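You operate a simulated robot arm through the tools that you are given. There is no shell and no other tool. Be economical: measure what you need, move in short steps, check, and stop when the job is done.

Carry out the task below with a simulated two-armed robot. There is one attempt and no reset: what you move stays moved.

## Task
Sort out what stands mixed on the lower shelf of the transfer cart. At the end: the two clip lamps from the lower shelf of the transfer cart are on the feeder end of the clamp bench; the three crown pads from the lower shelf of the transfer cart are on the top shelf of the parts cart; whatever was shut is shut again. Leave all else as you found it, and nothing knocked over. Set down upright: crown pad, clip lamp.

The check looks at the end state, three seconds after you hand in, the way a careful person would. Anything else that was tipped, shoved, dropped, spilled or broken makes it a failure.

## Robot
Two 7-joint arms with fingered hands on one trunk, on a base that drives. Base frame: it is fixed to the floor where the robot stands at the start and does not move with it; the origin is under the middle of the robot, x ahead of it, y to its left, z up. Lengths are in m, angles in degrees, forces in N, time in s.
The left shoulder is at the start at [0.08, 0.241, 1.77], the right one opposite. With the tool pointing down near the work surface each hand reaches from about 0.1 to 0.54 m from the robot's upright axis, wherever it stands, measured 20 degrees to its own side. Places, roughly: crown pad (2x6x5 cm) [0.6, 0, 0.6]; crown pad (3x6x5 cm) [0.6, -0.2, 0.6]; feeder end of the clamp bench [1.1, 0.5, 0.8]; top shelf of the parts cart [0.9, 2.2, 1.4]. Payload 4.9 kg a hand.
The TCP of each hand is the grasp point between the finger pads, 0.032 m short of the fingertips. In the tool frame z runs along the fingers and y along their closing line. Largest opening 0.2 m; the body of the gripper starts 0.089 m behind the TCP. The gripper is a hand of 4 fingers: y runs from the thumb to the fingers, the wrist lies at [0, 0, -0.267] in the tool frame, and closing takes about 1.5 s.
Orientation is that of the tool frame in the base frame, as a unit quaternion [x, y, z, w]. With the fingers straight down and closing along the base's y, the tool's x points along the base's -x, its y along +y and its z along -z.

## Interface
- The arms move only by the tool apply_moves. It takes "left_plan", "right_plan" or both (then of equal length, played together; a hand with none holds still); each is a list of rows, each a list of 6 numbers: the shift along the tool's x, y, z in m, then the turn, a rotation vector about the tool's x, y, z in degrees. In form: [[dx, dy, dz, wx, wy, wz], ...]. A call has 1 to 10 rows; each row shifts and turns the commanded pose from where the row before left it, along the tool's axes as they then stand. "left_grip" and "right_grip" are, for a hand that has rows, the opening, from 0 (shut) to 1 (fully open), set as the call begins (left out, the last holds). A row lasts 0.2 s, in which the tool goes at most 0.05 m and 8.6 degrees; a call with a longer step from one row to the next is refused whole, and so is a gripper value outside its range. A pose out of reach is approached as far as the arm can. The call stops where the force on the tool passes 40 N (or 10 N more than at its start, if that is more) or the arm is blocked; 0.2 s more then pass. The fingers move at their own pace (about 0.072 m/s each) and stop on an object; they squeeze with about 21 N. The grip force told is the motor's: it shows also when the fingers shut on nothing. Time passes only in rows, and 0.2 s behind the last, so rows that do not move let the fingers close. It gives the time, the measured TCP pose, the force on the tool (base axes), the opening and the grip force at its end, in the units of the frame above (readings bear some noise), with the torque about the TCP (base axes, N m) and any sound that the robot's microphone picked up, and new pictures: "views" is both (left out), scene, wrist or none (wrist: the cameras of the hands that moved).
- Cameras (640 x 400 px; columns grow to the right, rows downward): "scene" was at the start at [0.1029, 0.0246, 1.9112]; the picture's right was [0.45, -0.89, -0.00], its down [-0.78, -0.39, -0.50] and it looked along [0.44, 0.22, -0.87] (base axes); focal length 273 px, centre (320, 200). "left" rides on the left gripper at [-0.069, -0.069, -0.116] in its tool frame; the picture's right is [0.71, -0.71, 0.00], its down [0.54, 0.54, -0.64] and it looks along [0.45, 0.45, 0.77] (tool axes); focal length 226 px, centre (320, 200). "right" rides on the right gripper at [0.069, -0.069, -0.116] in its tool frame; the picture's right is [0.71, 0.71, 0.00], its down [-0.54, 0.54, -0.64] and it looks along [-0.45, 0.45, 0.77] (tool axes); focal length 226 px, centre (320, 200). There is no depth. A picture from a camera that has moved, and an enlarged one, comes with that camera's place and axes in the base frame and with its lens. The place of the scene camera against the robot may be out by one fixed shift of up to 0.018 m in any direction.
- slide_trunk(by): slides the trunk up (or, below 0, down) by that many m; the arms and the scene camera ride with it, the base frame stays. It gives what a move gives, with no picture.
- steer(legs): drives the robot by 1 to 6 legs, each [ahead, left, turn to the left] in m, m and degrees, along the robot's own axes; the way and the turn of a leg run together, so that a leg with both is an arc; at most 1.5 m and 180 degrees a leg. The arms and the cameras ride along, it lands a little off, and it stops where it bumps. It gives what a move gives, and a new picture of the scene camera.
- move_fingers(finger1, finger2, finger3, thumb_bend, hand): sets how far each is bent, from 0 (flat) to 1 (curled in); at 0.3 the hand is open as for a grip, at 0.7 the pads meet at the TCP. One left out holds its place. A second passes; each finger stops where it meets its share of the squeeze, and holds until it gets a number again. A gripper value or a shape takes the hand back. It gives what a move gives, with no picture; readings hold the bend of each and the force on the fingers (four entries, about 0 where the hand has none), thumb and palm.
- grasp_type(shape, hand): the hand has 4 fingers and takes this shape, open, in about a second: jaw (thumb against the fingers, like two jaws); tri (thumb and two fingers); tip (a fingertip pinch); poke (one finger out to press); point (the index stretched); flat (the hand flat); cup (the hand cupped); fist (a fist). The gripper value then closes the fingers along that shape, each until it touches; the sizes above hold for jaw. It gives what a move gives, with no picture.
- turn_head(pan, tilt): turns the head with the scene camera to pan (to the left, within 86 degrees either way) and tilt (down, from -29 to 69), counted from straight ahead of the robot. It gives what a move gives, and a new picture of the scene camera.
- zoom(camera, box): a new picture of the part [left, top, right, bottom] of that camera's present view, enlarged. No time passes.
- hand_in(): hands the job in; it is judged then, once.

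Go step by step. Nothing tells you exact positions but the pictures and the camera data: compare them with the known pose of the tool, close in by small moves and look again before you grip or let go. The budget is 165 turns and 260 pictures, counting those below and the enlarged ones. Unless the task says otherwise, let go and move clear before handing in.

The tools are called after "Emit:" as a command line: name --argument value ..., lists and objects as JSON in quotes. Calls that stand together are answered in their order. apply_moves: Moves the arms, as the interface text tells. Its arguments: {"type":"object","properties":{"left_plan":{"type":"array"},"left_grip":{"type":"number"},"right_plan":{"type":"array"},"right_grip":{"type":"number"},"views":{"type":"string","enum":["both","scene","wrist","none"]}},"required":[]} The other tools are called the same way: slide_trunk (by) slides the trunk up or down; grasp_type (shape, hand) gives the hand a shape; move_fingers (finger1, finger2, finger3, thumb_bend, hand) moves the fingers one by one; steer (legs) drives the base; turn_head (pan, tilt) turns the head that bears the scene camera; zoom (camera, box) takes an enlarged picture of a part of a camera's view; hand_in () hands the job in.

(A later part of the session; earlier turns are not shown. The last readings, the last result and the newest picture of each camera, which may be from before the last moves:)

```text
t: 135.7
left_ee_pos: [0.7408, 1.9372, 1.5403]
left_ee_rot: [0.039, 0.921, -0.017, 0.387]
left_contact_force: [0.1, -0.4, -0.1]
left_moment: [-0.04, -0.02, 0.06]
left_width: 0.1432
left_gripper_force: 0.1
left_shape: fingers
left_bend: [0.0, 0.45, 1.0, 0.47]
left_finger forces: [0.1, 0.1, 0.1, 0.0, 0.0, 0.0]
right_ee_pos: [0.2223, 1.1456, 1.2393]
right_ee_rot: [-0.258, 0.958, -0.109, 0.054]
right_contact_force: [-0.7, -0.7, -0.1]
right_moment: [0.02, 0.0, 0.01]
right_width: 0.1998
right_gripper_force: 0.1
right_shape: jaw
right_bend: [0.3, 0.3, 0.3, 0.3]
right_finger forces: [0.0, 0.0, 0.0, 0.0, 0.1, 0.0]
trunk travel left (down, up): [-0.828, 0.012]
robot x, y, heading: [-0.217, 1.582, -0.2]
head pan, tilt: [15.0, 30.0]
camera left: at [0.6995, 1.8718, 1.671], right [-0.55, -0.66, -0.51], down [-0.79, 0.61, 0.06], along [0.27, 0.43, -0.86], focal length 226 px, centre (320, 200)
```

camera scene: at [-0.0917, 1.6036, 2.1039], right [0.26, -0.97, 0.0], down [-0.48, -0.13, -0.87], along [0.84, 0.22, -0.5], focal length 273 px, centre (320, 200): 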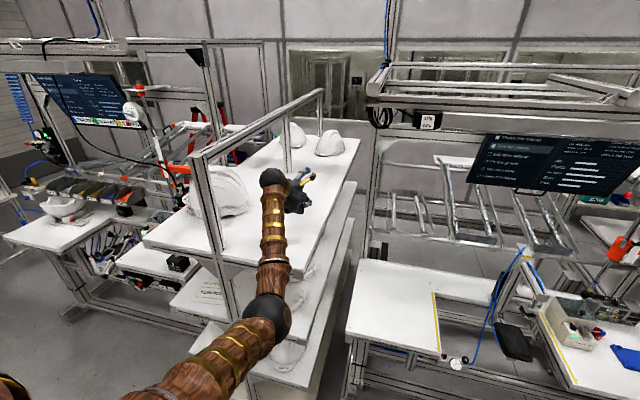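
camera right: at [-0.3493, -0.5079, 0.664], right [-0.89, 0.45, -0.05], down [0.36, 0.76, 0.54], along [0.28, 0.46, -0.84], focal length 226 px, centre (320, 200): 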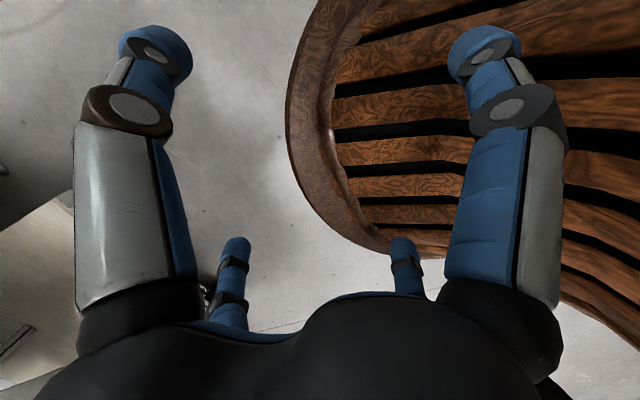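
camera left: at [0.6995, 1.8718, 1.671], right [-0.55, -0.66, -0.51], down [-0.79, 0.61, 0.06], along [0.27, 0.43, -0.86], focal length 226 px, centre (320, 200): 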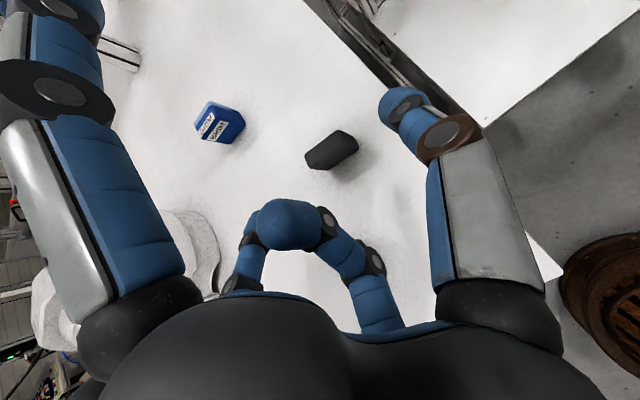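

Pad A is placed. Back out and return for the first orange lamp; on the way I set the hand flatter and yawed to the right.

Emit:
steer --legs '[[-0.55, 0, 0.2], [0, -0.97, 0], [0, -0.97, 0.5]]'

Emit:
slide_trunk --by -0.4

Emit:
slide_trunk --by -0.3

Emit:
apply_moves --left_plan '[[0.01, 0, 0.01, 0, -8, 0], [0.01, 0, 0.01, 0, -8, 0], [0.01, 0, 0.01, 0, -8, 0], [0.01, 0, 0, 7.5, -2.5, 2], [0.01, 0, 0, 7.5, -2.5, 2], [0, 0, 0, 0, 0, 0]]' --views "wrist"

```text
t: 148.1
left_ee_pos: [0.2031, 0.0346, 1.5412]
left_ee_rot: [0.031, 0.921, -0.015, 0.388]
left_contact_force: [-0.8, -0.4, 0.4]
left_moment: [0.0, 0.0, 0.0]
left_width: 0.1427
left_gripper_force: 0.0
left_shape: fingers
left_bend: [0.0, 0.45, 1.0, 0.47]
left_finger forces: [0.0, 0.0, 0.1, 0.1, 0.0, 0.0]
right_ee_pos: [-0.3008, -0.7661, 1.2403]
right_ee_rot: [-0.266, 0.956, -0.111, 0.056]
right_contact_force: [0.3, -0.5, -0.5]
right_moment: [-0.02, 0.03, 0.01]
right_width: 0.1999
right_gripper_force: 0.1
right_shape: jaw
right_bend: [0.3, 0.3, 0.3, 0.3]
right_finger forces: [0.0, 0.0, 0.0, 0.1, 0.0, 0.1]
trunk travel left (down, up): [-0.828, 0.012]
robot x, y, heading: [-0.7457, -0.3354, 0.8]
head pan, tilt: [15.0, 30.0]
camera scene: at [-0.6197, -0.3131, 2.1036], right [0.27, -0.96, 0.0], down [-0.48, -0.14, -0.87], along [0.83, 0.24, -0.5], focal length 273 px, centre (320, 200)
```

scene: 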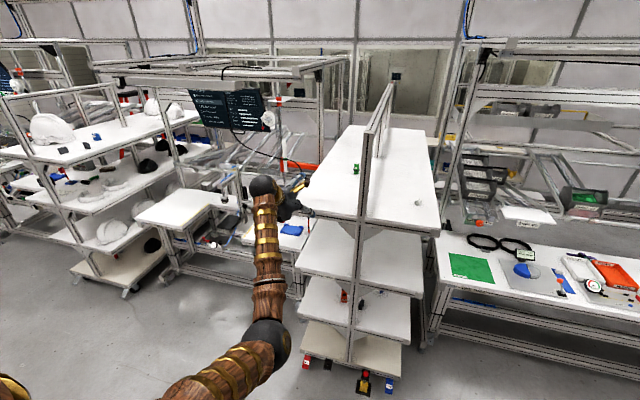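

```text
t: 151.9
left_ee_pos: [0.2015, 0.0335, 1.1419]
left_ee_rot: [0.031, 0.921, -0.013, 0.388]
left_contact_force: [-0.4, 0.0, -0.4]
left_moment: [0.01, 0.0, 0.0]
left_width: 0.1429
left_gripper_force: 0.0
left_shape: fingers
left_bend: [0.0, 0.45, 1.0, 0.47]
left_finger forces: [0.0, 0.1, 0.1, 0.0, 0.0, 0.0]
right_ee_pos: [-0.3024, -0.7688, 0.8401]
right_ee_rot: [-0.268, 0.956, -0.109, 0.056]
right_contact_force: [-0.4, -0.3, -0.4]
right_moment: [-0.01, 0.02, -0.04]
right_width: 0.2001
right_gripper_force: 0.0
right_shape: jaw
right_bend: [0.3, 0.3, 0.3, 0.3]
right_finger forces: [0.0, 0.0, 0.1, 0.0, 0.1, 0.1]
trunk travel left (down, up): [-0.428, 0.412]
robot x, y, heading: [-0.7513, -0.3382, 0.7]
head pan, tilt: [15.0, 30.0]
```

```text
t: 154.9
left_ee_pos: [0.2012, 0.0338, 0.8416]
left_ee_rot: [0.031, 0.921, -0.014, 0.388]
left_contact_force: [-0.1, -0.4, -0.7]
left_moment: [0.01, -0.01, 0.01]
left_width: 0.1427
left_gripper_force: 0.1
left_shape: fingers
left_bend: [0.0, 0.45, 1.0, 0.47]
left_finger forces: [0.1, 0.1, 0.0, 0.1, 0.0, 0.1]
right_ee_pos: [-0.3018, -0.7675, 0.5403]
right_ee_rot: [-0.267, 0.956, -0.109, 0.056]
right_contact_force: [0.3, 0.5, 1.3]
right_moment: [-0.01, -0.03, -0.01]
right_width: 0.2
right_gripper_force: 0.1
right_shape: jaw
right_bend: [0.3, 0.3, 0.3, 0.3]
right_finger forces: [0.0, 0.1, 0.0, 0.1, 0.0, 0.0]
trunk travel left (down, up): [-0.128, 0.712]
robot x, y, heading: [-0.7509, -0.3378, 1.0]
head pan, tilt: [15.0, 30.0]
```

```text
t: 156.3
left_ee_pos: [0.2013, 0.0343, 0.7822]
left_ee_rot: [0.13, 0.783, -0.108, 0.599]
left_contact_force: [0.2, -0.9, 0.2]
left_moment: [-0.01, 0.01, -0.04]
left_width: 0.1432
left_gripper_force: 0.1
left_shape: fingers
left_bend: [0.0, 0.45, 1.0, 0.47]
left_finger forces: [0.0, 0.1, 0.0, 0.0, 0.0, 0.1]
right_ee_pos: [-0.3024, -0.768, 0.54]
right_ee_rot: [-0.266, 0.956, -0.11, 0.056]
right_contact_force: [0.5, -0.2, -0.6]
right_moment: [0.0, 0.03, 0.0]
right_width: 0.2001
right_gripper_force: 0.1
right_shape: jaw
right_bend: [0.3, 0.3, 0.3, 0.3]
right_finger forces: [0.0, 0.0, 0.0, 0.1, 0.1, 0.0]
trunk travel left (down, up): [-0.128, 0.712]
robot x, y, heading: [-0.7534, -0.3371, 1.0]
head pan, tilt: [15.0, 30.0]
camera left: at [0.0899, 0.0006, 0.8785], right [-0.41, -0.61, -0.67], down [-0.54, 0.76, -0.36], along [0.73, 0.21, -0.64], focal length 226 px, centre (320, 200)
```

left: 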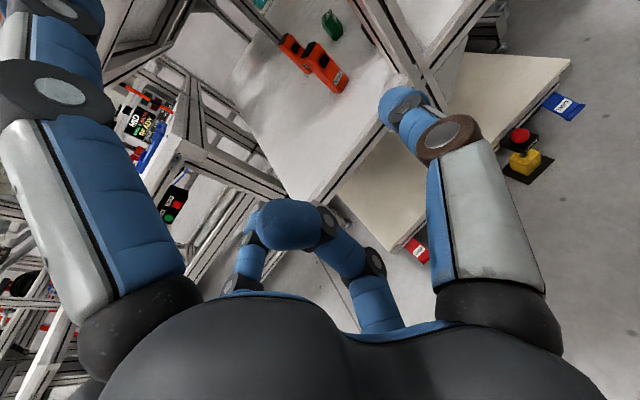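

Emit:
zoom --camera "left" --box '[270, 0, 366, 100]'

```text
4.00 times, centred on (318, 50) of left
camera zoom: at [0.0899, 0.0006, 0.8785], right [-0.41, -0.61, -0.67], down [-0.54, 0.76, -0.36], along [0.73, 0.21, -0.64], focal length 904 px, centre (328, 800)
```

zoom: 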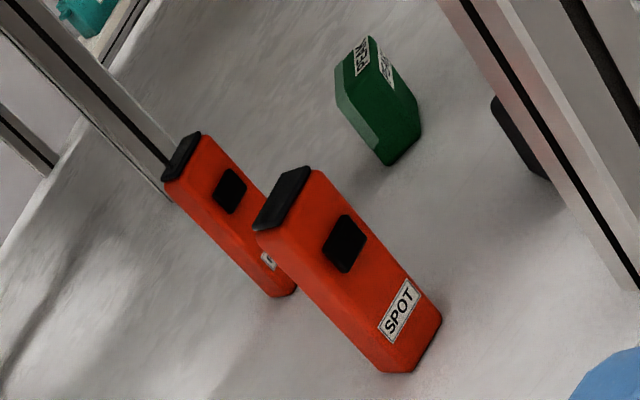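

Both lamps visible; lamp 1 is squarely aligned near (0.62,−0.12). I trim the yaw to −14°, lower a bit, and drive closer.

Emit:
apply_moves --left_plan '[[0.03, 0, 0.008, -5.8, 0, -1.6], [0.028, 0, 0.008, 0, 0, 0], [0, 0, 0, 0, 0, 0]]' --views "none"

Emit:
move_fingers --hand "left" --finger1 0.2 --finger3 1 --finger2 0.48 --thumb_bend 0.48

Emit:
steer --legs '[[0.24, -0.1, -1.0]]'

Emit:
zoom --camera "left" --box '[0, 0, 640, 400]'

```text
t: 157.1
left_ee_pos: [0.2021, 0.0323, 0.7226]
left_ee_rot: [0.089, 0.79, -0.076, 0.602]
left_contact_force: [-0.4, 0.1, 0.1]
left_moment: [0.01, -0.01, 0.03]
left_width: 0.1431
left_gripper_force: 0.1
left_shape: fingers
left_bend: [0.0, 0.45, 1.0, 0.47]
left_finger forces: [0.1, 0.0, 0.0, 0.0, 0.0, 0.0]
right_ee_pos: [-0.3011, -0.7674, 0.5408]
right_ee_rot: [-0.267, 0.956, -0.109, 0.056]
right_contact_force: [0.0, 0.5, -0.2]
right_moment: [0.01, 0.01, -0.02]
right_width: 0.2
right_gripper_force: 0.1
right_shape: jaw
right_bend: [0.3, 0.3, 0.3, 0.3]
right_finger forces: [0.1, 0.1, 0.0, 0.0, 0.0, 0.0]
trunk travel left (down, up): [-0.128, 0.712]
robot x, y, heading: [-0.7486, -0.334, 1.0]
head pan, tilt: [15.0, 30.0]
```

```text
t: 158.1
left_ee_pos: [0.2002, 0.0313, 0.7221]
left_ee_rot: [0.088, 0.79, -0.076, 0.602]
left_contact_force: [-0.4, 0.1, -0.4]
left_moment: [0.01, -0.03, 0.0]
left_width: 0.1276
left_gripper_force: 0.0
left_shape: fingers
left_bend: [0.2, 0.48, 1.0, 0.48]
left_finger forces: [0.1, 0.0, 0.0, 0.1, 0.1, 0.0]
right_ee_pos: [-0.3028, -0.7677, 0.5405]
right_ee_rot: [-0.267, 0.956, -0.11, 0.056]
right_contact_force: [-0.6, 1.2, -0.7]
right_moment: [0.0, -0.04, 0.01]
right_width: 0.2
right_gripper_force: 0.0
right_shape: jaw
right_bend: [0.3, 0.3, 0.3, 0.3]
right_finger forces: [0.1, 0.0, 0.1, 0.1, 0.0, 0.0]
trunk travel left (down, up): [-0.128, 0.712]
robot x, y, heading: [-0.7537, -0.3338, 0.7]
head pan, tilt: [15.0, 30.0]
```

```text
t: 160.0
left_ee_pos: [0.4511, -0.0838, 0.7212]
left_ee_rot: [0.097, 0.789, -0.083, 0.601]
left_contact_force: [0.3, -0.1, -0.9]
left_moment: [-0.01, -0.04, 0.01]
left_width: 0.1274
left_gripper_force: 0.0
left_shape: fingers
left_bend: [0.2, 0.48, 1.0, 0.48]
left_finger forces: [0.0, 0.1, 0.0, 0.0, 0.0, 0.0]
right_ee_pos: [-0.0676, -0.8739, 0.5402]
right_ee_rot: [-0.256, 0.959, -0.11, 0.055]
right_contact_force: [-0.9, -0.3, -0.1]
right_moment: [0.02, 0.02, -0.03]
right_width: 0.2
right_gripper_force: 0.1
right_shape: jaw
right_bend: [0.3, 0.3, 0.3, 0.3]
right_finger forces: [0.0, 0.0, 0.0, 0.1, 0.0, 0.0]
trunk travel left (down, up): [-0.128, 0.712]
robot x, y, heading: [-0.5059, -0.429, -0.2]
head pan, tilt: [15.0, 30.0]
camera scene: at [-0.3756, -0.4139, 1.4035], right [0.25, -0.97, 0.0], down [-0.48, -0.13, -0.87], along [0.84, 0.22, -0.5], focal length 273 px, centre (320, 200)
```

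scene: 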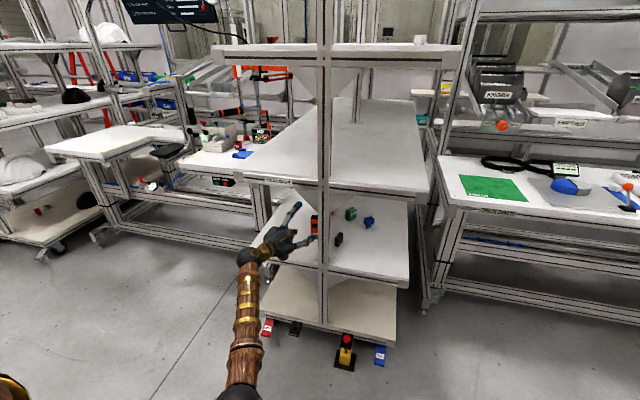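

```text
1.00 times, centred on (320, 200) of left (not enlarged: the box is as wide or as high as the picture)
camera zoom: at [0.3438, -0.1262, 0.8183], right [-0.36, -0.65, -0.67], down [-0.6, 0.71, -0.36], along [0.71, 0.27, -0.65], focal length 226 px, centre (320, 200)
```

zoom: 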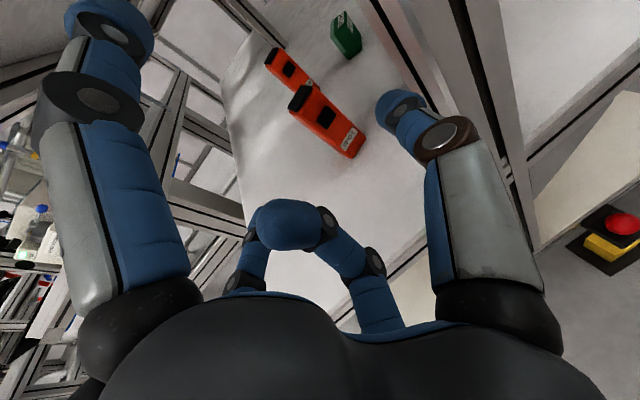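

Emit:
zoom --camera "left" --box '[240, 20, 432, 180]'

```text
2.50 times, centred on (336, 100) of left
camera zoom: at [0.3438, -0.1262, 0.8183], right [-0.36, -0.65, -0.67], down [-0.6, 0.71, -0.36], along [0.71, 0.27, -0.65], focal length 565 px, centre (280, 450)
```

zoom: 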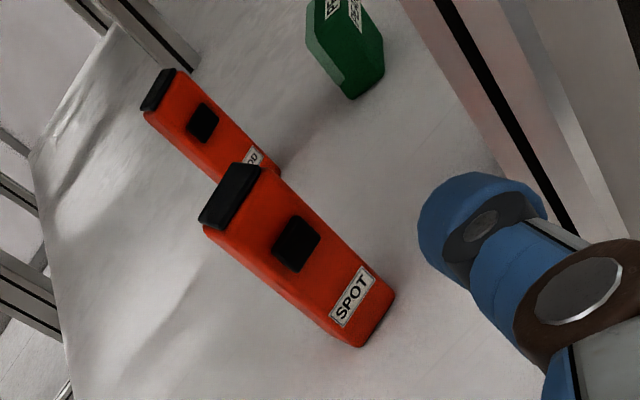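

Lamp 1: front face x≈0.589, centre y≈−0.125, top ≈0.715. The approach is almost straight along the tool axis; advance 10 cm and check.

Emit:
apply_moves --left_plan '[[-0.001, 0, 0.035, 0, 0, 0], [-0.001, 0, 0.035, 0, 0, 0], [-0.001, 0, 0.035, 0, 0, 0], [0, 0, 0, 0, 0, 0]]' --views "wrist"

```text
t: 161.0
left_ee_pos: [0.5525, -0.108, 0.6976]
left_ee_rot: [0.097, 0.789, -0.082, 0.601]
left_contact_force: [0.0, 0.0, -0.4]
left_moment: [0.0, 0.0, -0.02]
left_width: 0.1275
left_gripper_force: 0.1
left_shape: fingers
left_bend: [0.2, 0.48, 1.0, 0.48]
left_finger forces: [0.1, 0.0, 0.0, 0.0, 0.0, 0.1]
right_ee_pos: [-0.0686, -0.8736, 0.5407]
right_ee_rot: [-0.256, 0.959, -0.109, 0.055]
right_contact_force: [0.2, 0.0, 0.8]
right_moment: [0.0, 0.01, -0.03]
right_width: 0.2001
right_gripper_force: 0.1
right_shape: jaw
right_bend: [0.3, 0.3, 0.3, 0.3]
right_finger forces: [0.0, 0.0, 0.0, 0.0, 0.1, 0.1]
trunk travel left (down, up): [-0.128, 0.712]
robot x, y, heading: [-0.5094, -0.4321, -0.4]
head pan, tilt: [15.0, 30.0]
camera left: at [0.4438, -0.1501, 0.7943], right [-0.36, -0.65, -0.67], down [-0.6, 0.71, -0.36], along [0.71, 0.27, -0.65], focal length 226 px, centre (320, 200)
```

left: 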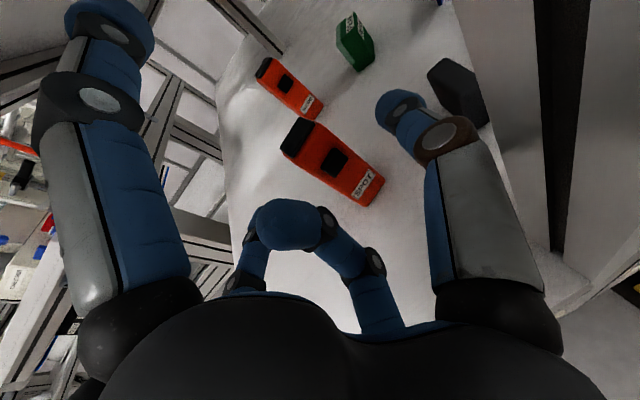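

Emit:
zoom --camera "left" --box '[250, 100, 410, 220]'

```text
3.33 times, centred on (330, 160) of left
camera zoom: at [0.4438, -0.1501, 0.7943], right [-0.36, -0.65, -0.67], down [-0.6, 0.71, -0.36], along [0.71, 0.27, -0.65], focal length 754 px, centre (287, 333)
```

zoom: 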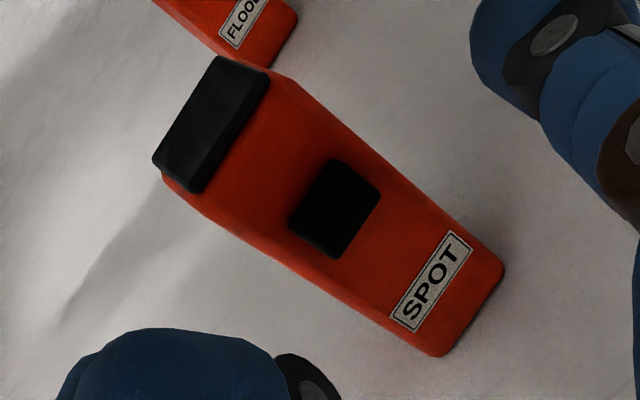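

The second one reads FLOOD, so both orange ones are the lamps. Advance to grasp depth.

Emit:
apply_moves --left_plan '[[0, -0.004, 0.02, 0, 0, 0], [0, -0.003, 0.02, 0, 0, 0], [0, 0, 0, 0, 0, 0]]' --views "wrist"

```text
t: 161.8
left_ee_pos: [0.5859, -0.123, 0.6875]
left_ee_rot: [0.096, 0.788, -0.083, 0.602]
left_contact_force: [1.1, 8.5, 0.7]
left_moment: [-0.93, 0.25, -0.96]
left_width: 0.1273
left_gripper_force: 0.0
left_shape: fingers
left_bend: [0.2, 0.48, 1.0, 0.48]
left_finger forces: [0.0, 0.0, 0.1, 0.0, 0.0, 0.0]
right_ee_pos: [-0.069, -0.8722, 0.5398]
right_ee_rot: [-0.257, 0.959, -0.11, 0.055]
right_contact_force: [0.3, -0.3, -1.0]
right_moment: [0.0, -0.01, 0.02]
right_width: 0.2001
right_gripper_force: 0.0
right_shape: jaw
right_bend: [0.3, 0.3, 0.3, 0.3]
right_finger forces: [0.0, 0.1, 0.1, 0.0, 0.0, 0.1]
trunk travel left (down, up): [-0.128, 0.712]
robot x, y, heading: [-0.5087, -0.4278, -0.4]
head pan, tilt: [15.0, 30.0]
camera left: at [0.4787, -0.1656, 0.7845], right [-0.36, -0.65, -0.67], down [-0.6, 0.71, -0.36], along [0.71, 0.28, -0.65], focal length 226 px, centre (320, 200)
```

left: 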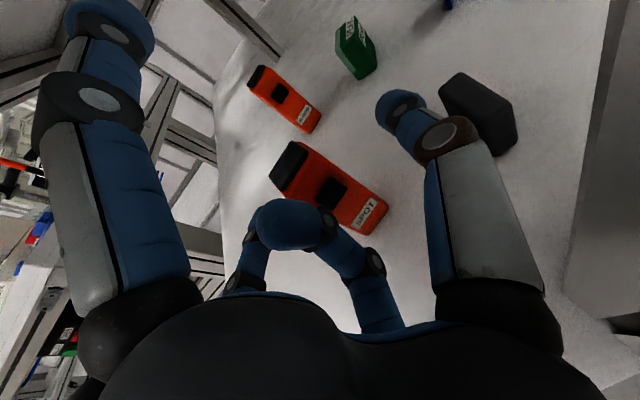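

A light touch (8 N) of the hand's back corner against the post. I yaw 7° more to the right to clear it.

Emit:
apply_moves --left_plan '[[0, 0.003, 0, 3.4, 0, 0.9], [0, 0, 0, 3.4, 0, 0.9], [0, 0, 0, 0, 0, 0]]' --views "wrist"

```text
t: 162.6
left_ee_pos: [0.5851, -0.1277, 0.6885]
left_ee_rot: [0.146, 0.78, -0.121, 0.596]
left_contact_force: [0.3, 0.0, 0.1]
left_moment: [0.01, 0.0, -0.02]
left_width: 0.1273
left_gripper_force: 0.1
left_shape: fingers
left_bend: [0.2, 0.48, 1.0, 0.48]
left_finger forces: [0.1, 0.1, 0.0, 0.0, 0.0, 0.0]
left hand out of reach, approached as far as the arm can: row 2
right_ee_pos: [-0.0701, -0.8737, 0.5398]
right_ee_rot: [-0.257, 0.959, -0.109, 0.054]
right_contact_force: [-0.6, -0.6, -0.7]
right_moment: [0.0, 0.0, 0.0]
right_width: 0.2002
right_gripper_force: 0.0
right_shape: jaw
right_bend: [0.3, 0.3, 0.3, 0.3]
right_finger forces: [0.0, 0.0, 0.0, 0.0, 0.0, 0.0]
trunk travel left (down, up): [-0.128, 0.712]
robot x, y, heading: [-0.5089, -0.4302, -0.4]
head pan, tilt: [15.0, 30.0]
camera left: at [0.4733, -0.1555, 0.7857], right [-0.44, -0.6, -0.67], down [-0.51, 0.78, -0.36], along [0.74, 0.18, -0.65], focal length 226 px, centre (320, 200)
```

left: 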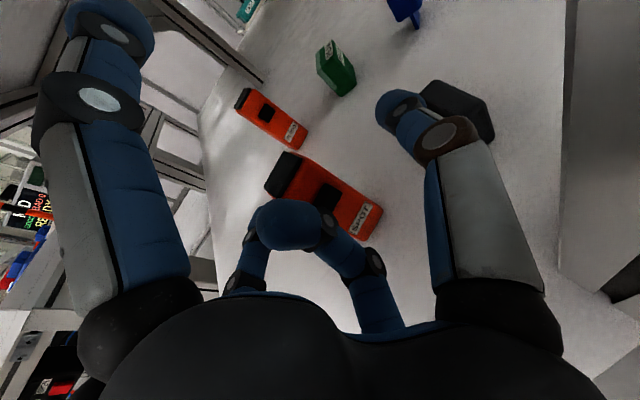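

Emit:
move_fingers --hand "left" --finger2 0.6 --thumb_bend 0.6

Emit:
zoom --camera "left" --box '[200, 80, 456, 260]'

```text
t: 163.6
left_ee_pos: [0.5847, -0.1267, 0.6874]
left_ee_rot: [0.145, 0.781, -0.12, 0.595]
left_contact_force: [0.6, 0.6, 0.3]
left_moment: [0.03, 0.03, 0.0]
left_width: 0.1161
left_gripper_force: 0.1
left_shape: fingers
left_bend: [0.2, 0.6, 1.0, 0.6]
left_finger forces: [0.1, 0.0, 0.0, 0.0, 0.0, 0.0]
right_ee_pos: [-0.0683, -0.8735, 0.539]
right_ee_rot: [-0.256, 0.959, -0.11, 0.055]
right_contact_force: [0.1, 0.5, -0.7]
right_moment: [0.0, 0.02, -0.03]
right_width: 0.1999
right_gripper_force: 0.1
right_shape: jaw
right_bend: [0.3, 0.3, 0.3, 0.3]
right_finger forces: [0.0, 0.0, 0.0, 0.0, 0.0, 0.0]
trunk travel left (down, up): [-0.128, 0.712]
robot x, y, heading: [-0.5088, -0.429, -0.2]
head pan, tilt: [15.0, 30.0]
```

```text
2.22 times, centred on (328, 170) of left
camera zoom: at [0.4732, -0.1549, 0.7856], right [-0.44, -0.6, -0.67], down [-0.51, 0.78, -0.36], along [0.74, 0.18, -0.65], focal length 502 px, centre (302, 267)
```

zoom: 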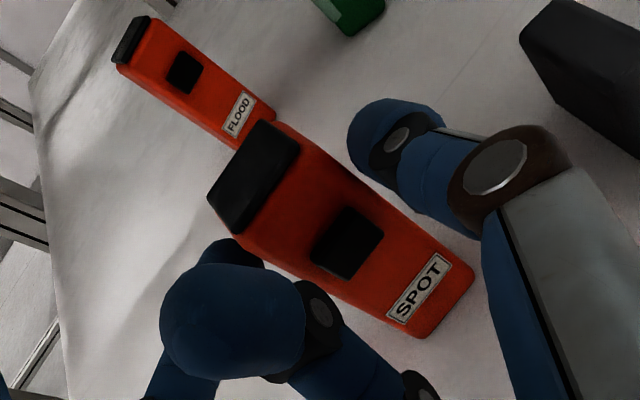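

Emit:
move_fingers --hand "left" --finger2 0.74 --thumb_bend 0.74

Emit:
zoom --camera "left" --box '[200, 80, 456, 260]'

```text
t: 164.6
left_ee_pos: [0.5862, -0.126, 0.6883]
left_ee_rot: [0.145, 0.781, -0.12, 0.596]
left_contact_force: [-0.2, 0.7, 0.6]
left_moment: [0.0, -0.06, 0.01]
left_width: 0.1108
left_gripper_force: 9.2
left_shape: fingers
left_bend: [0.2, 0.58, 1.0, 0.69]
left_finger forces: [0.0, 9.2, 0.0, 0.0, 9.4, 0.1]
right_ee_pos: [-0.0674, -0.8735, 0.5403]
right_ee_rot: [-0.257, 0.959, -0.109, 0.055]
right_contact_force: [-0.7, 0.3, -0.3]
right_moment: [-0.02, -0.01, 0.01]
right_width: 0.2001
right_gripper_force: 0.0
right_shape: jaw
right_bend: [0.3, 0.3, 0.3, 0.3]
right_finger forces: [0.1, 0.0, 0.0, 0.0, 0.1, 0.1]
trunk travel left (down, up): [-0.128, 0.712]
robot x, y, heading: [-0.5086, -0.4298, -0.5]
head pan, tilt: [15.0, 30.0]
```

```text
2.22 times, centred on (328, 170) of left
camera zoom: at [0.4731, -0.155, 0.7857], right [-0.44, -0.6, -0.67], down [-0.51, 0.78, -0.36], along [0.74, 0.18, -0.65], focal length 502 px, centre (302, 267)
```

zoom: 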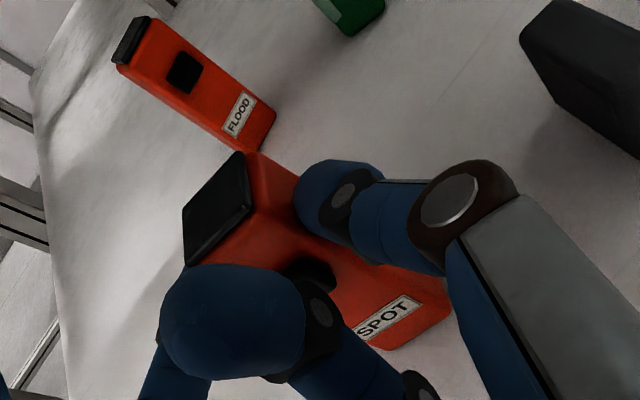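

Emit:
apply_moves --left_plan '[[-0.012, 0, -0.003, 0, 0, 0], [-0.02, 0, -0.006, 0, 0, 0], [-0.015, 0, -0.004, 0, 0, 0], [0, 0, 0, 0, 0, 0]]' --views "both"

```text
t: 165.6
left_ee_pos: [0.5862, -0.1258, 0.7348]
left_ee_rot: [0.146, 0.781, -0.121, 0.595]
left_contact_force: [0.3, 0.3, -0.7]
left_moment: [-0.03, 0.01, 0.0]
left_width: 0.1111
left_gripper_force: 9.4
left_shape: fingers
left_bend: [0.2, 0.58, 1.0, 0.69]
left_finger forces: [0.0, 9.2, 0.0, 0.1, 9.1, 0.1]
right_ee_pos: [-0.0694, -0.8719, 0.5395]
right_ee_rot: [-0.257, 0.959, -0.11, 0.054]
right_contact_force: [0.2, 0.0, -0.7]
right_moment: [-0.04, 0.0, -0.02]
right_width: 0.2
right_gripper_force: 0.1
right_shape: jaw
right_bend: [0.3, 0.3, 0.3, 0.3]
right_finger forces: [0.0, 0.0, 0.0, 0.0, 0.0, 0.0]
trunk travel left (down, up): [-0.128, 0.712]
robot x, y, heading: [-0.5071, -0.4275, -0.5]
head pan, tilt: [15.0, 30.0]
camera scene: at [-0.3764, -0.4134, 1.4036], right [0.25, -0.97, 0.0], down [-0.48, -0.13, -0.87], along [0.84, 0.22, -0.5], focal length 273 px, centre (320, 200)
camera left: at [0.4738, -0.1535, 0.833], right [-0.44, -0.6, -0.67], down [-0.51, 0.78, -0.36], along [0.74, 0.18, -0.65], focal length 226 px, centre (320, 200)
```

scene: 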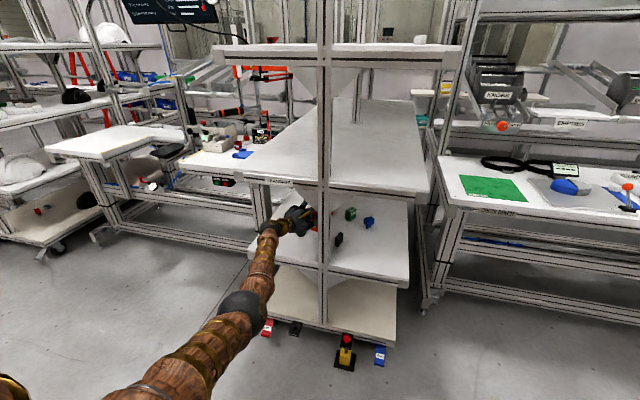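
left: 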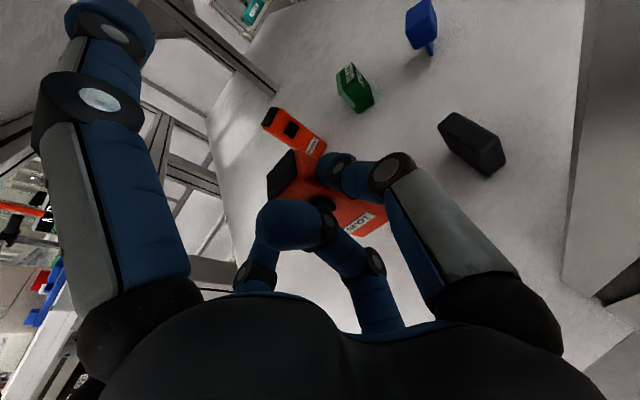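

Lamp 1 is held. I withdraw along the hand's own direction to keep clear of the post.

Emit:
apply_moves --left_plan '[[0.0105, 0, -0.0386, 0, 0, 0], [0.0105, 0, -0.0386, 0, 0, 0], [0.0105, 0, -0.0386, 0, 0, 0], [0.0105, 0, -0.0386, 0, 0, 0], [0.0105, 0, -0.0386, 0, 0, 0], [0, 0, 0, 0, 0, 0]]' --views "wrist"

```text
t: 167.0
left_ee_pos: [0.3988, -0.0522, 0.7333]
left_ee_rot: [0.145, 0.781, -0.12, 0.595]
left_contact_force: [0.1, 0.4, -0.8]
left_moment: [0.0, 0.01, -0.04]
left_width: 0.111
left_gripper_force: 9.0
left_shape: fingers
left_bend: [0.2, 0.58, 1.0, 0.71]
left_finger forces: [0.0, 9.2, 0.0, 0.1, 9.1, 0.0]
right_ee_pos: [-0.068, -0.8735, 0.5398]
right_ee_rot: [-0.256, 0.959, -0.11, 0.054]
right_contact_force: [0.4, 0.3, -0.1]
right_moment: [-0.01, 0.01, 0.01]
right_width: 0.2
right_gripper_force: 0.1
right_shape: jaw
right_bend: [0.3, 0.3, 0.3, 0.3]
right_finger forces: [0.1, 0.0, 0.0, 0.0, 0.1, 0.1]
trunk travel left (down, up): [-0.128, 0.712]
robot x, y, heading: [-0.5113, -0.4347, -0.6]
head pan, tilt: [15.0, 30.0]
camera left: at [0.2857, -0.0803, 0.8303], right [-0.44, -0.6, -0.67], down [-0.51, 0.78, -0.36], along [0.74, 0.18, -0.65], focal length 226 px, centre (320, 200)
```

left: 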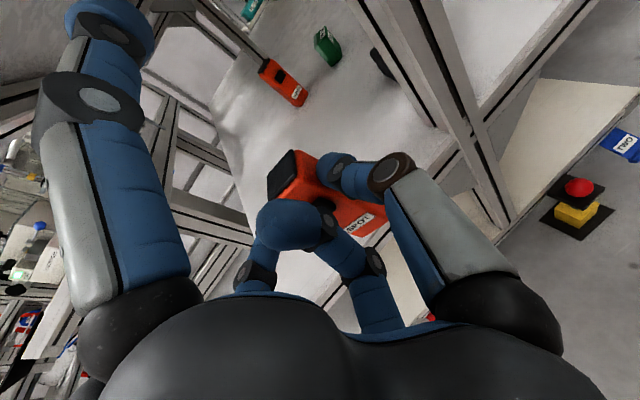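

Emit:
slide_trunk --by 0.25

Emit:
steer --legs '[[-0.25, 0, 0], [0, 0.55, 0]]'

Emit:
turn_head --pan 15 --tilt 25

Emit:
zoom --camera "scene" --box '[200, 130, 440, 280]'

```text
t: 169.6
left_ee_pos: [0.3977, -0.0515, 0.9839]
left_ee_rot: [0.146, 0.78, -0.121, 0.596]
left_contact_force: [-9.8, 0.7, -2.7]
left_moment: [-0.06, 0.36, 0.17]
left_width: 0.1104
left_gripper_force: 12.6
left_shape: fingers
left_bend: [0.2, 0.59, 1.0, 0.69]
left_finger forces: [0.1, 11.6, 1.5, 0.0, 11.5, 0.1]
right_ee_pos: [-0.0697, -0.8725, 0.7912]
right_ee_rot: [-0.256, 0.959, -0.11, 0.055]
right_contact_force: [0.0, -0.9, -0.3]
right_moment: [-0.01, -0.02, -0.02]
right_width: 0.1999
right_gripper_force: 0.1
right_shape: jaw
right_bend: [0.3, 0.3, 0.3, 0.3]
right_finger forces: [0.0, 0.0, 0.0, 0.0, 0.0, 0.0]
trunk travel left (down, up): [-0.378, 0.462]
robot x, y, heading: [-0.5065, -0.4334, -0.4]
head pan, tilt: [15.0, 30.0]
```

```text
t: 174.2
left_ee_pos: [0.1505, 0.498, 0.9831]
left_ee_rot: [0.144, 0.782, -0.119, 0.595]
left_contact_force: [0.7, -0.1, -0.3]
left_moment: [0.01, -0.02, -0.01]
left_width: 0.1105
left_gripper_force: 8.4
left_shape: fingers
left_bend: [0.2, 0.59, 1.0, 0.71]
left_finger forces: [0.1, 8.9, 0.0, 0.1, 8.9, 0.1]
right_ee_pos: [-0.3158, -0.3236, 0.7898]
right_ee_rot: [-0.256, 0.959, -0.11, 0.056]
right_contact_force: [-0.2, 0.0, 0.6]
right_moment: [-0.04, 0.02, 0.01]
right_width: 0.1997
right_gripper_force: 0.0
right_shape: jaw
right_bend: [0.3, 0.3, 0.3, 0.3]
right_finger forces: [0.0, 0.0, 0.0, 0.1, 0.0, 0.0]
trunk travel left (down, up): [-0.378, 0.462]
robot x, y, heading: [-0.7535, 0.12, -0.3]
head pan, tilt: [15.0, 30.0]
camera scene: at [-0.6242, 0.1353, 1.6536], right [0.25, -0.97, 0.0], down [-0.48, -0.13, -0.87], along [0.84, 0.22, -0.5], focal length 273 px, centre (320, 200)
```

scene: 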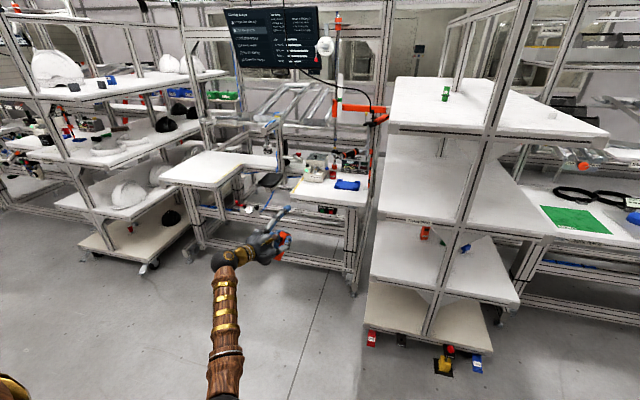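

```text
t: 174.8
left_ee_pos: [0.15, 0.499, 0.9825]
left_ee_rot: [0.144, 0.78, -0.119, 0.597]
left_contact_force: [0.5, 0.2, -0.5]
left_moment: [-0.02, 0.02, 0.01]
left_width: 0.1102
left_gripper_force: 8.7
left_shape: fingers
left_bend: [0.2, 0.59, 1.0, 0.71]
left_finger forces: [0.1, 8.9, 0.0, 0.0, 8.8, 0.0]
right_ee_pos: [-0.3163, -0.3233, 0.7899]
right_ee_rot: [-0.258, 0.959, -0.109, 0.055]
right_contact_force: [0.4, -0.1, 0.4]
right_moment: [0.01, -0.02, -0.01]
right_width: 0.2002
right_gripper_force: 0.1
right_shape: jaw
right_bend: [0.3, 0.3, 0.3, 0.3]
right_finger forces: [0.1, 0.0, 0.1, 0.1, 0.0, 0.0]
trunk travel left (down, up): [-0.378, 0.462]
robot x, y, heading: [-0.7541, 0.1142, -0.3]
head pan, tilt: [15.0, 25.0]
camera scene: at [-0.6225, 0.1364, 1.6615], right [0.25, -0.97, 0.0], down [-0.41, -0.11, -0.91], along [0.88, 0.23, -0.42], focal length 273 px, centre (320, 200)
```

scene: 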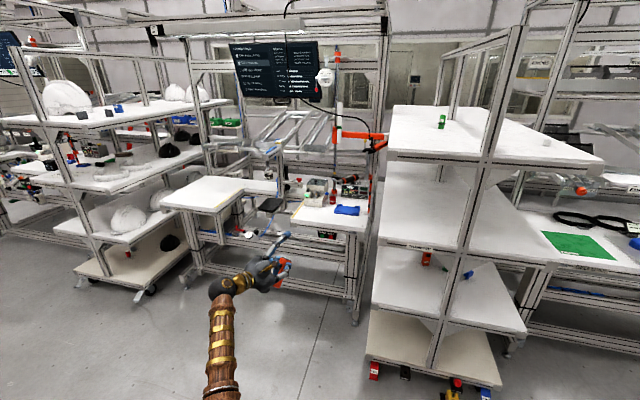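

```text
2.67 times, centred on (320, 205) of scene
camera zoom: at [-0.6225, 0.1364, 1.6615], right [0.25, -0.97, 0.0], down [-0.41, -0.11, -0.91], along [0.88, 0.23, -0.42], focal length 728 px, centre (320, 187)
```

zoom: 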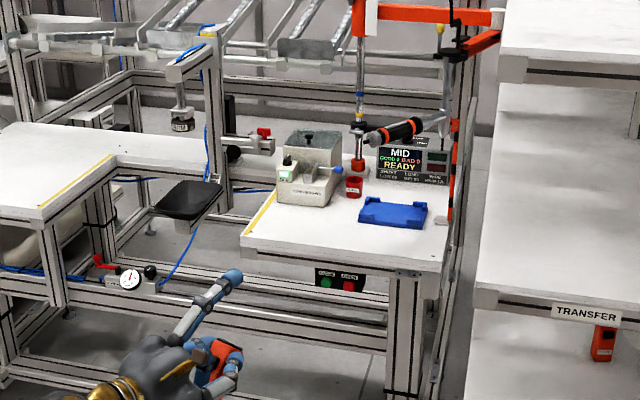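

The lamp is still held (its edge brushed the shelf beam briefly when rising; all seems unmoved). The bench's front strip x≈0.84–0.98, y≈0.27–0.68 is free. I first pull the right hand back so it clears the cart.

Emit:
apply_moves --right_plan '[[0.039, 0.0075, -0.004, 0, 0, 0], [0.039, 0.0075, -0.004, 0, 0, 0], [0.039, 0.0075, -0.004, 0, 0, 0], [0.039, 0.0075, -0.004, 0, 0, 0], [0, 0, 0, 0, 0, 0]]' --views "none"

Emit:
zoom --camera "left" --box '[160, 60, 480, 260]'

Emit:
zoom --camera "scene" --box '[200, 220, 312, 290]'

```text
t: 176.0
left_ee_pos: [0.151, 0.499, 0.9819]
left_ee_rot: [0.145, 0.781, -0.121, 0.596]
left_contact_force: [-0.2, 0.3, -1.5]
left_moment: [-0.02, -0.03, -0.06]
left_width: 0.1103
left_gripper_force: 8.6
left_shape: fingers
left_bend: [0.2, 0.59, 1.0, 0.71]
left_finger forces: [0.0, 8.9, 0.0, 0.0, 8.8, 0.0]
right_ee_pos: [-0.4689, -0.3741, 0.7897]
right_ee_rot: [-0.258, 0.958, -0.109, 0.054]
right_contact_force: [-0.1, -0.6, -0.3]
right_moment: [0.0, 0.02, 0.0]
right_width: 0.2001
right_gripper_force: 0.1
right_shape: jaw
right_bend: [0.3, 0.3, 0.3, 0.3]
right_finger forces: [0.0, 0.0, 0.0, 0.0, 0.0, 0.0]
trunk travel left (down, up): [-0.378, 0.462]
robot x, y, heading: [-0.7551, 0.119, -0.4]
head pan, tilt: [15.0, 25.0]
```

```text
2.00 times, centred on (320, 160) of left
camera zoom: at [0.0387, 0.47, 1.0796], right [-0.44, -0.6, -0.67], down [-0.51, 0.78, -0.36], along [0.74, 0.19, -0.65], focal length 452 px, centre (320, 280)
```

zoom: 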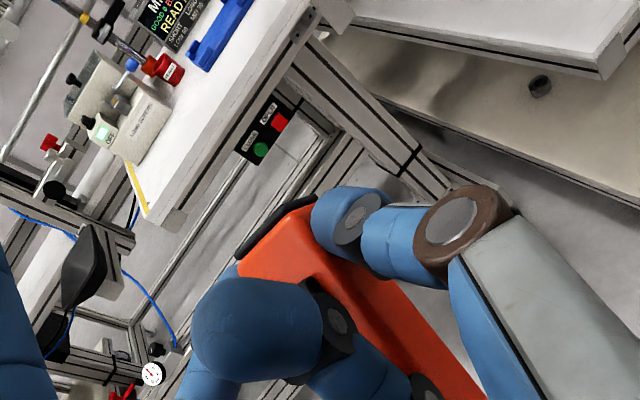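

```text
5.71 times, centred on (256, 255) of scene
camera zoom: at [-0.6209, 0.1362, 1.6614], right [0.25, -0.97, 0.0], down [-0.41, -0.11, -0.91], along [0.88, 0.23, -0.42], focal length 1560 px, centre (686, -114)
```

zoom: 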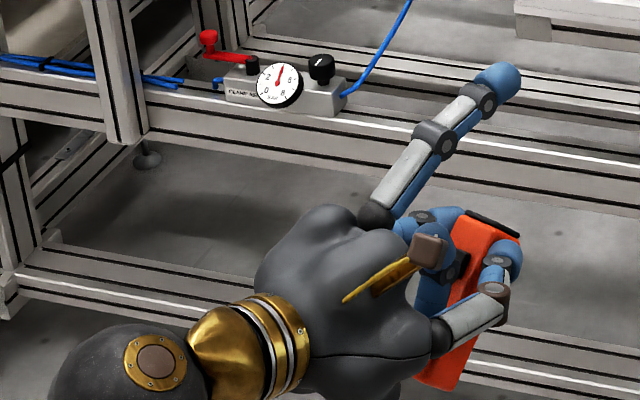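

The lamp pivoted in the pinch by ~30° (top forward). I compensate by pitching the hand up ~24° about the pinch axis and check.

Emit:
apply_moves --left_plan '[[0, 0, 0, 0, -8, 0], [0, 0, 0, 0, -8, 0], [0, 0, 0, 0, -8, 0], [0, 0, 0, 0, 0, 0]]' --views "scene"

Emit:
zoom --camera "scene" --box '[200, 220, 312, 290]'

```text
t: 177.0
left_ee_pos: [0.1497, 0.498, 0.9828]
left_ee_rot: [0.116, 0.639, -0.147, 0.746]
left_contact_force: [0.3, 0.0, -1.1]
left_moment: [0.0, 0.01, 0.0]
left_width: 0.1104
left_gripper_force: 9.2
left_shape: fingers
left_bend: [0.2, 0.59, 1.0, 0.71]
left_finger forces: [0.0, 8.8, 0.0, 0.1, 8.5, 0.1]
right_ee_pos: [-0.47, -0.3735, 0.788]
right_ee_rot: [-0.257, 0.959, -0.109, 0.055]
right_contact_force: [0.3, -0.3, 0.2]
right_moment: [0.0, 0.0, -0.01]
right_width: 0.2
right_gripper_force: 0.0
right_shape: jaw
right_bend: [0.3, 0.3, 0.3, 0.3]
right_finger forces: [0.1, 0.0, 0.0, 0.0, 0.0, 0.0]
trunk travel left (down, up): [-0.378, 0.462]
robot x, y, heading: [-0.7551, 0.1187, -0.3]
head pan, tilt: [15.0, 25.0]
camera scene: at [-0.6229, 0.1359, 1.6616], right [0.25, -0.97, 0.0], down [-0.41, -0.11, -0.91], along [0.88, 0.23, -0.42], focal length 273 px, centre (320, 200)
```

scene: 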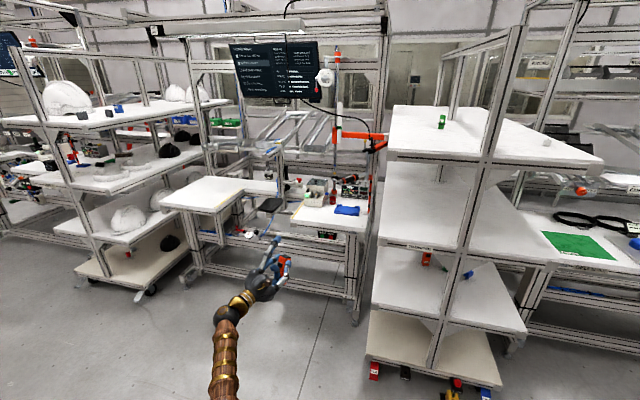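

```text
5.71 times, centred on (256, 255) of scene
camera zoom: at [-0.6229, 0.1359, 1.6616], right [0.25, -0.97, 0.0], down [-0.41, -0.11, -0.91], along [0.88, 0.23, -0.42], focal length 1560 px, centre (686, -114)
```

zoom: 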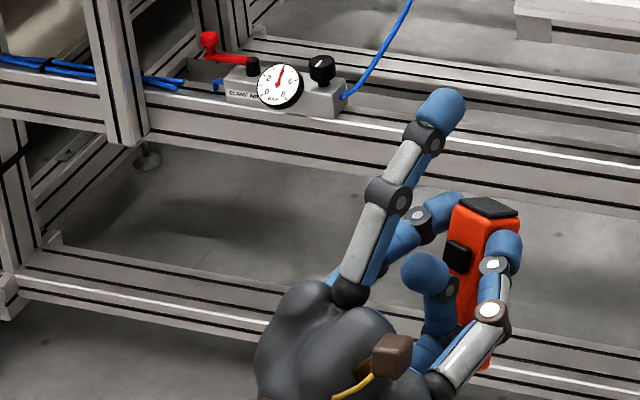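

Now nearly upright (~7° residual). A touch more pitch, then drive towards the bench front strip.

Emit:
apply_moves --left_plan '[[0, 0, 0, 0, -3.5, 0], [0, 0, 0, 0, 0, 0]]' --views "none"

Emit:
steer --legs '[[0.6, 0.09, 0.3]]'

Emit:
turn_head --pan 30 --tilt 40

Emit:
zoom --camera "scene" --box '[200, 80, 440, 230]'

Emit:
zoom --camera "left" --box '[0, 0, 640, 400]'

```text
t: 177.6
left_ee_pos: [0.1487, 0.4992, 0.9833]
left_ee_rot: [0.112, 0.616, -0.151, 0.765]
left_contact_force: [-0.2, 0.1, -0.7]
left_moment: [0.02, 0.04, 0.02]
left_width: 0.1106
left_gripper_force: 8.7
left_shape: fingers
left_bend: [0.2, 0.59, 1.0, 0.71]
left_finger forces: [0.0, 8.7, 0.1, 0.0, 8.6, 0.0]
right_ee_pos: [-0.4677, -0.3752, 0.7892]
right_ee_rot: [-0.258, 0.958, -0.109, 0.055]
right_contact_force: [0.4, 0.9, 0.2]
right_moment: [0.04, -0.01, -0.02]
right_width: 0.2001
right_gripper_force: 0.0
right_shape: jaw
right_bend: [0.3, 0.3, 0.3, 0.3]
right_finger forces: [0.0, 0.1, 0.0, 0.0, 0.1, 0.1]
trunk travel left (down, up): [-0.378, 0.462]
robot x, y, heading: [-0.7558, 0.1167, -0.6]
head pan, tilt: [15.0, 25.0]
```

```text
t: 181.0
left_ee_pos: [0.7537, 0.5711, 0.9829]
left_ee_rot: [0.115, 0.617, -0.154, 0.763]
left_contact_force: [0.1, 0.4, -1.4]
left_moment: [-0.01, 0.02, -0.01]
left_width: 0.1102
left_gripper_force: 8.4
left_shape: fingers
left_bend: [0.2, 0.59, 1.0, 0.71]
left_finger forces: [0.0, 8.7, 0.0, 0.1, 8.7, 0.1]
right_ee_pos: [0.1273, -0.2952, 0.7899]
right_ee_rot: [-0.252, 0.96, -0.11, 0.054]
right_contact_force: [-0.2, 0.0, 0.2]
right_moment: [0.02, 0.03, 0.01]
right_width: 0.1998
right_gripper_force: 0.0
right_shape: jaw
right_bend: [0.3, 0.3, 0.3, 0.3]
right_finger forces: [0.0, 0.0, 0.0, 0.0, 0.0, 0.1]
trunk travel left (down, up): [-0.378, 0.462]
robot x, y, heading: [-0.156, 0.2001, -0.9]
head pan, tilt: [15.0, 25.0]
camera scene: at [-0.0211, 0.2166, 1.6616], right [0.24, -0.97, 0.0], down [-0.41, -0.1, -0.91], along [0.88, 0.22, -0.42], focal length 273 px, centre (320, 200)
```

scene: 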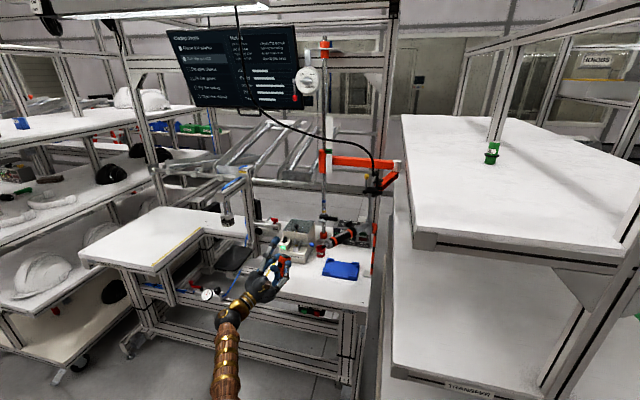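

```text
t: 181.8
left_ee_pos: [0.7557, 0.5714, 0.9829]
left_ee_rot: [0.115, 0.616, -0.155, 0.764]
left_contact_force: [0.0, -0.1, 0.1]
left_moment: [-0.01, 0.02, 0.01]
left_width: 0.1104
left_gripper_force: 8.9
left_shape: fingers
left_bend: [0.2, 0.59, 1.0, 0.71]
left_finger forces: [0.1, 8.7, 0.0, 0.0, 8.7, 0.0]
right_ee_pos: [0.1276, -0.2948, 0.7898]
right_ee_rot: [-0.252, 0.96, -0.11, 0.054]
right_contact_force: [-0.1, -0.3, 0.6]
right_moment: [-0.05, 0.01, 0.0]
right_width: 0.2001
right_gripper_force: 0.0
right_shape: jaw
right_bend: [0.3, 0.3, 0.3, 0.3]
right_finger forces: [0.0, 0.0, 0.0, 0.1, 0.0, 0.1]
trunk travel left (down, up): [-0.378, 0.462]
robot x, y, heading: [-0.1558, 0.2013, -1.2]
head pan, tilt: [30.0, 40.0]
camera scene: at [-0.0361, 0.2356, 1.6383], right [0.49, -0.87, 0.0], down [-0.56, -0.31, -0.77], along [0.67, 0.37, -0.64], focal length 273 px, centre (320, 200)
```

scene: 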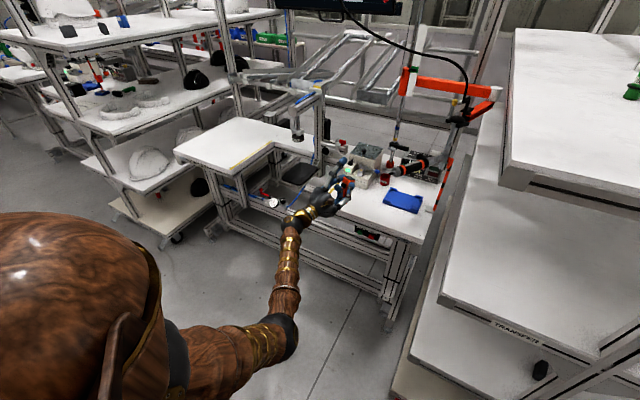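

```text
2.67 times, centred on (320, 155) of scene
camera zoom: at [-0.0361, 0.2356, 1.6383], right [0.49, -0.87, 0.0], down [-0.56, -0.31, -0.77], along [0.67, 0.37, -0.64], focal length 728 px, centre (320, 320)
```

zoom: 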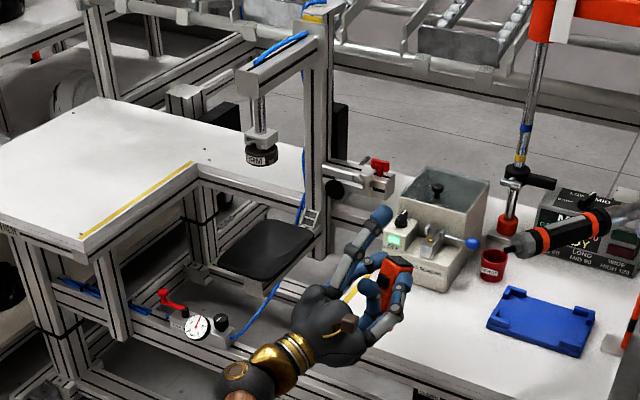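

```text
1.00 times, centred on (320, 200) of left (not enlarged: the box is as wide or as high as the picture)
camera zoom: at [0.6102, 0.5559, 1.0258], right [-0.13, -0.72, -0.68], down [-0.27, 0.69, -0.67], along [0.95, 0.1, -0.29], focal length 226 px, centre (320, 200)
```

zoom: 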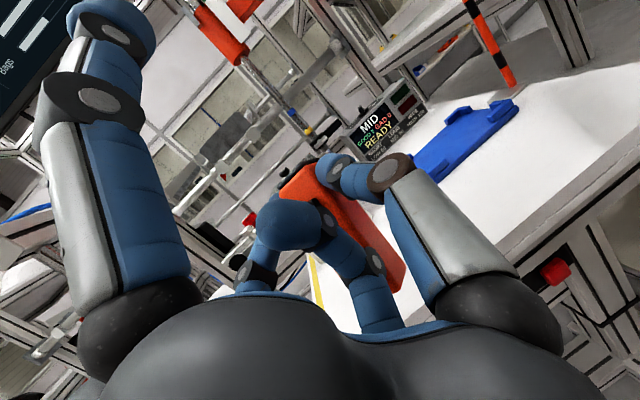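

Emit:
steer --legs '[[0.12, -0.05, 1.0]]'

Emit:
zoom --camera "scene" --box '[240, 100, 480, 250]'

```text
t: 183.1
left_ee_pos: [0.8657, 0.5362, 0.9831]
left_ee_rot: [0.109, 0.617, -0.148, 0.765]
left_contact_force: [-0.5, -1.0, -0.9]
left_moment: [-0.03, 0.01, 0.0]
left_width: 0.1105
left_gripper_force: 8.4
left_shape: fingers
left_bend: [0.2, 0.59, 1.0, 0.71]
left_finger forces: [0.1, 8.8, 0.1, 0.0, 8.6, 0.0]
right_ee_pos: [0.2546, -0.3413, 0.7905]
right_ee_rot: [-0.261, 0.958, -0.109, 0.055]
right_contact_force: [0.5, 0.6, -0.1]
right_moment: [0.0, -0.03, -0.02]
right_width: 0.1999
right_gripper_force: 0.0
right_shape: jaw
right_bend: [0.3, 0.3, 0.3, 0.3]
right_finger forces: [0.0, 0.1, 0.0, 0.0, 0.0, 0.0]
trunk travel left (down, up): [-0.378, 0.462]
robot x, y, heading: [-0.0359, 0.1484, 0.4]
head pan, tilt: [30.0, 40.0]
camera scene: at [0.0813, 0.1862, 1.6383], right [0.5, -0.87, 0.0], down [-0.56, -0.32, -0.77], along [0.66, 0.38, -0.64], focal length 273 px, centre (320, 200)
```

scene: 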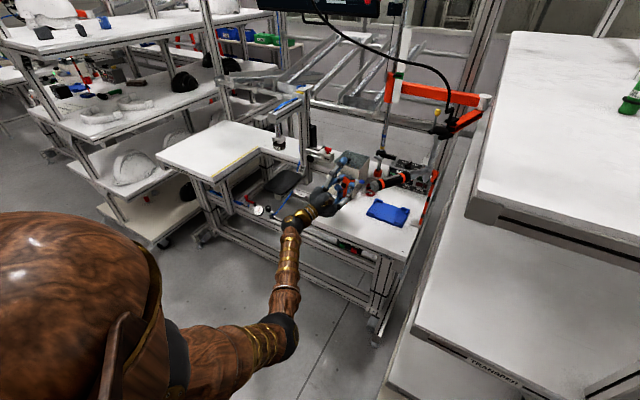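

```text
2.67 times, centred on (360, 175) of scene
camera zoom: at [0.0813, 0.1862, 1.6383], right [0.5, -0.87, 0.0], down [-0.56, -0.32, -0.77], along [0.66, 0.38, -0.64], focal length 728 px, centre (213, 267)
```

zoom: 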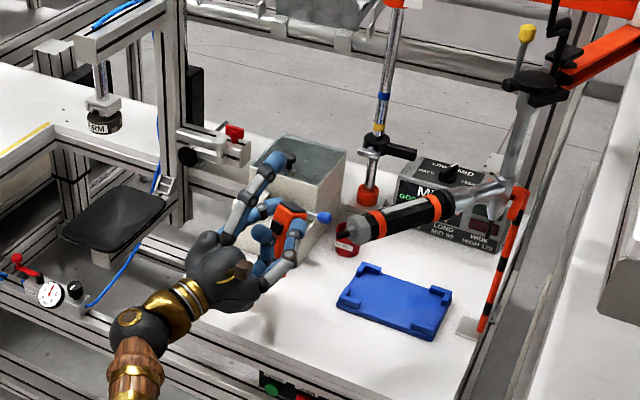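

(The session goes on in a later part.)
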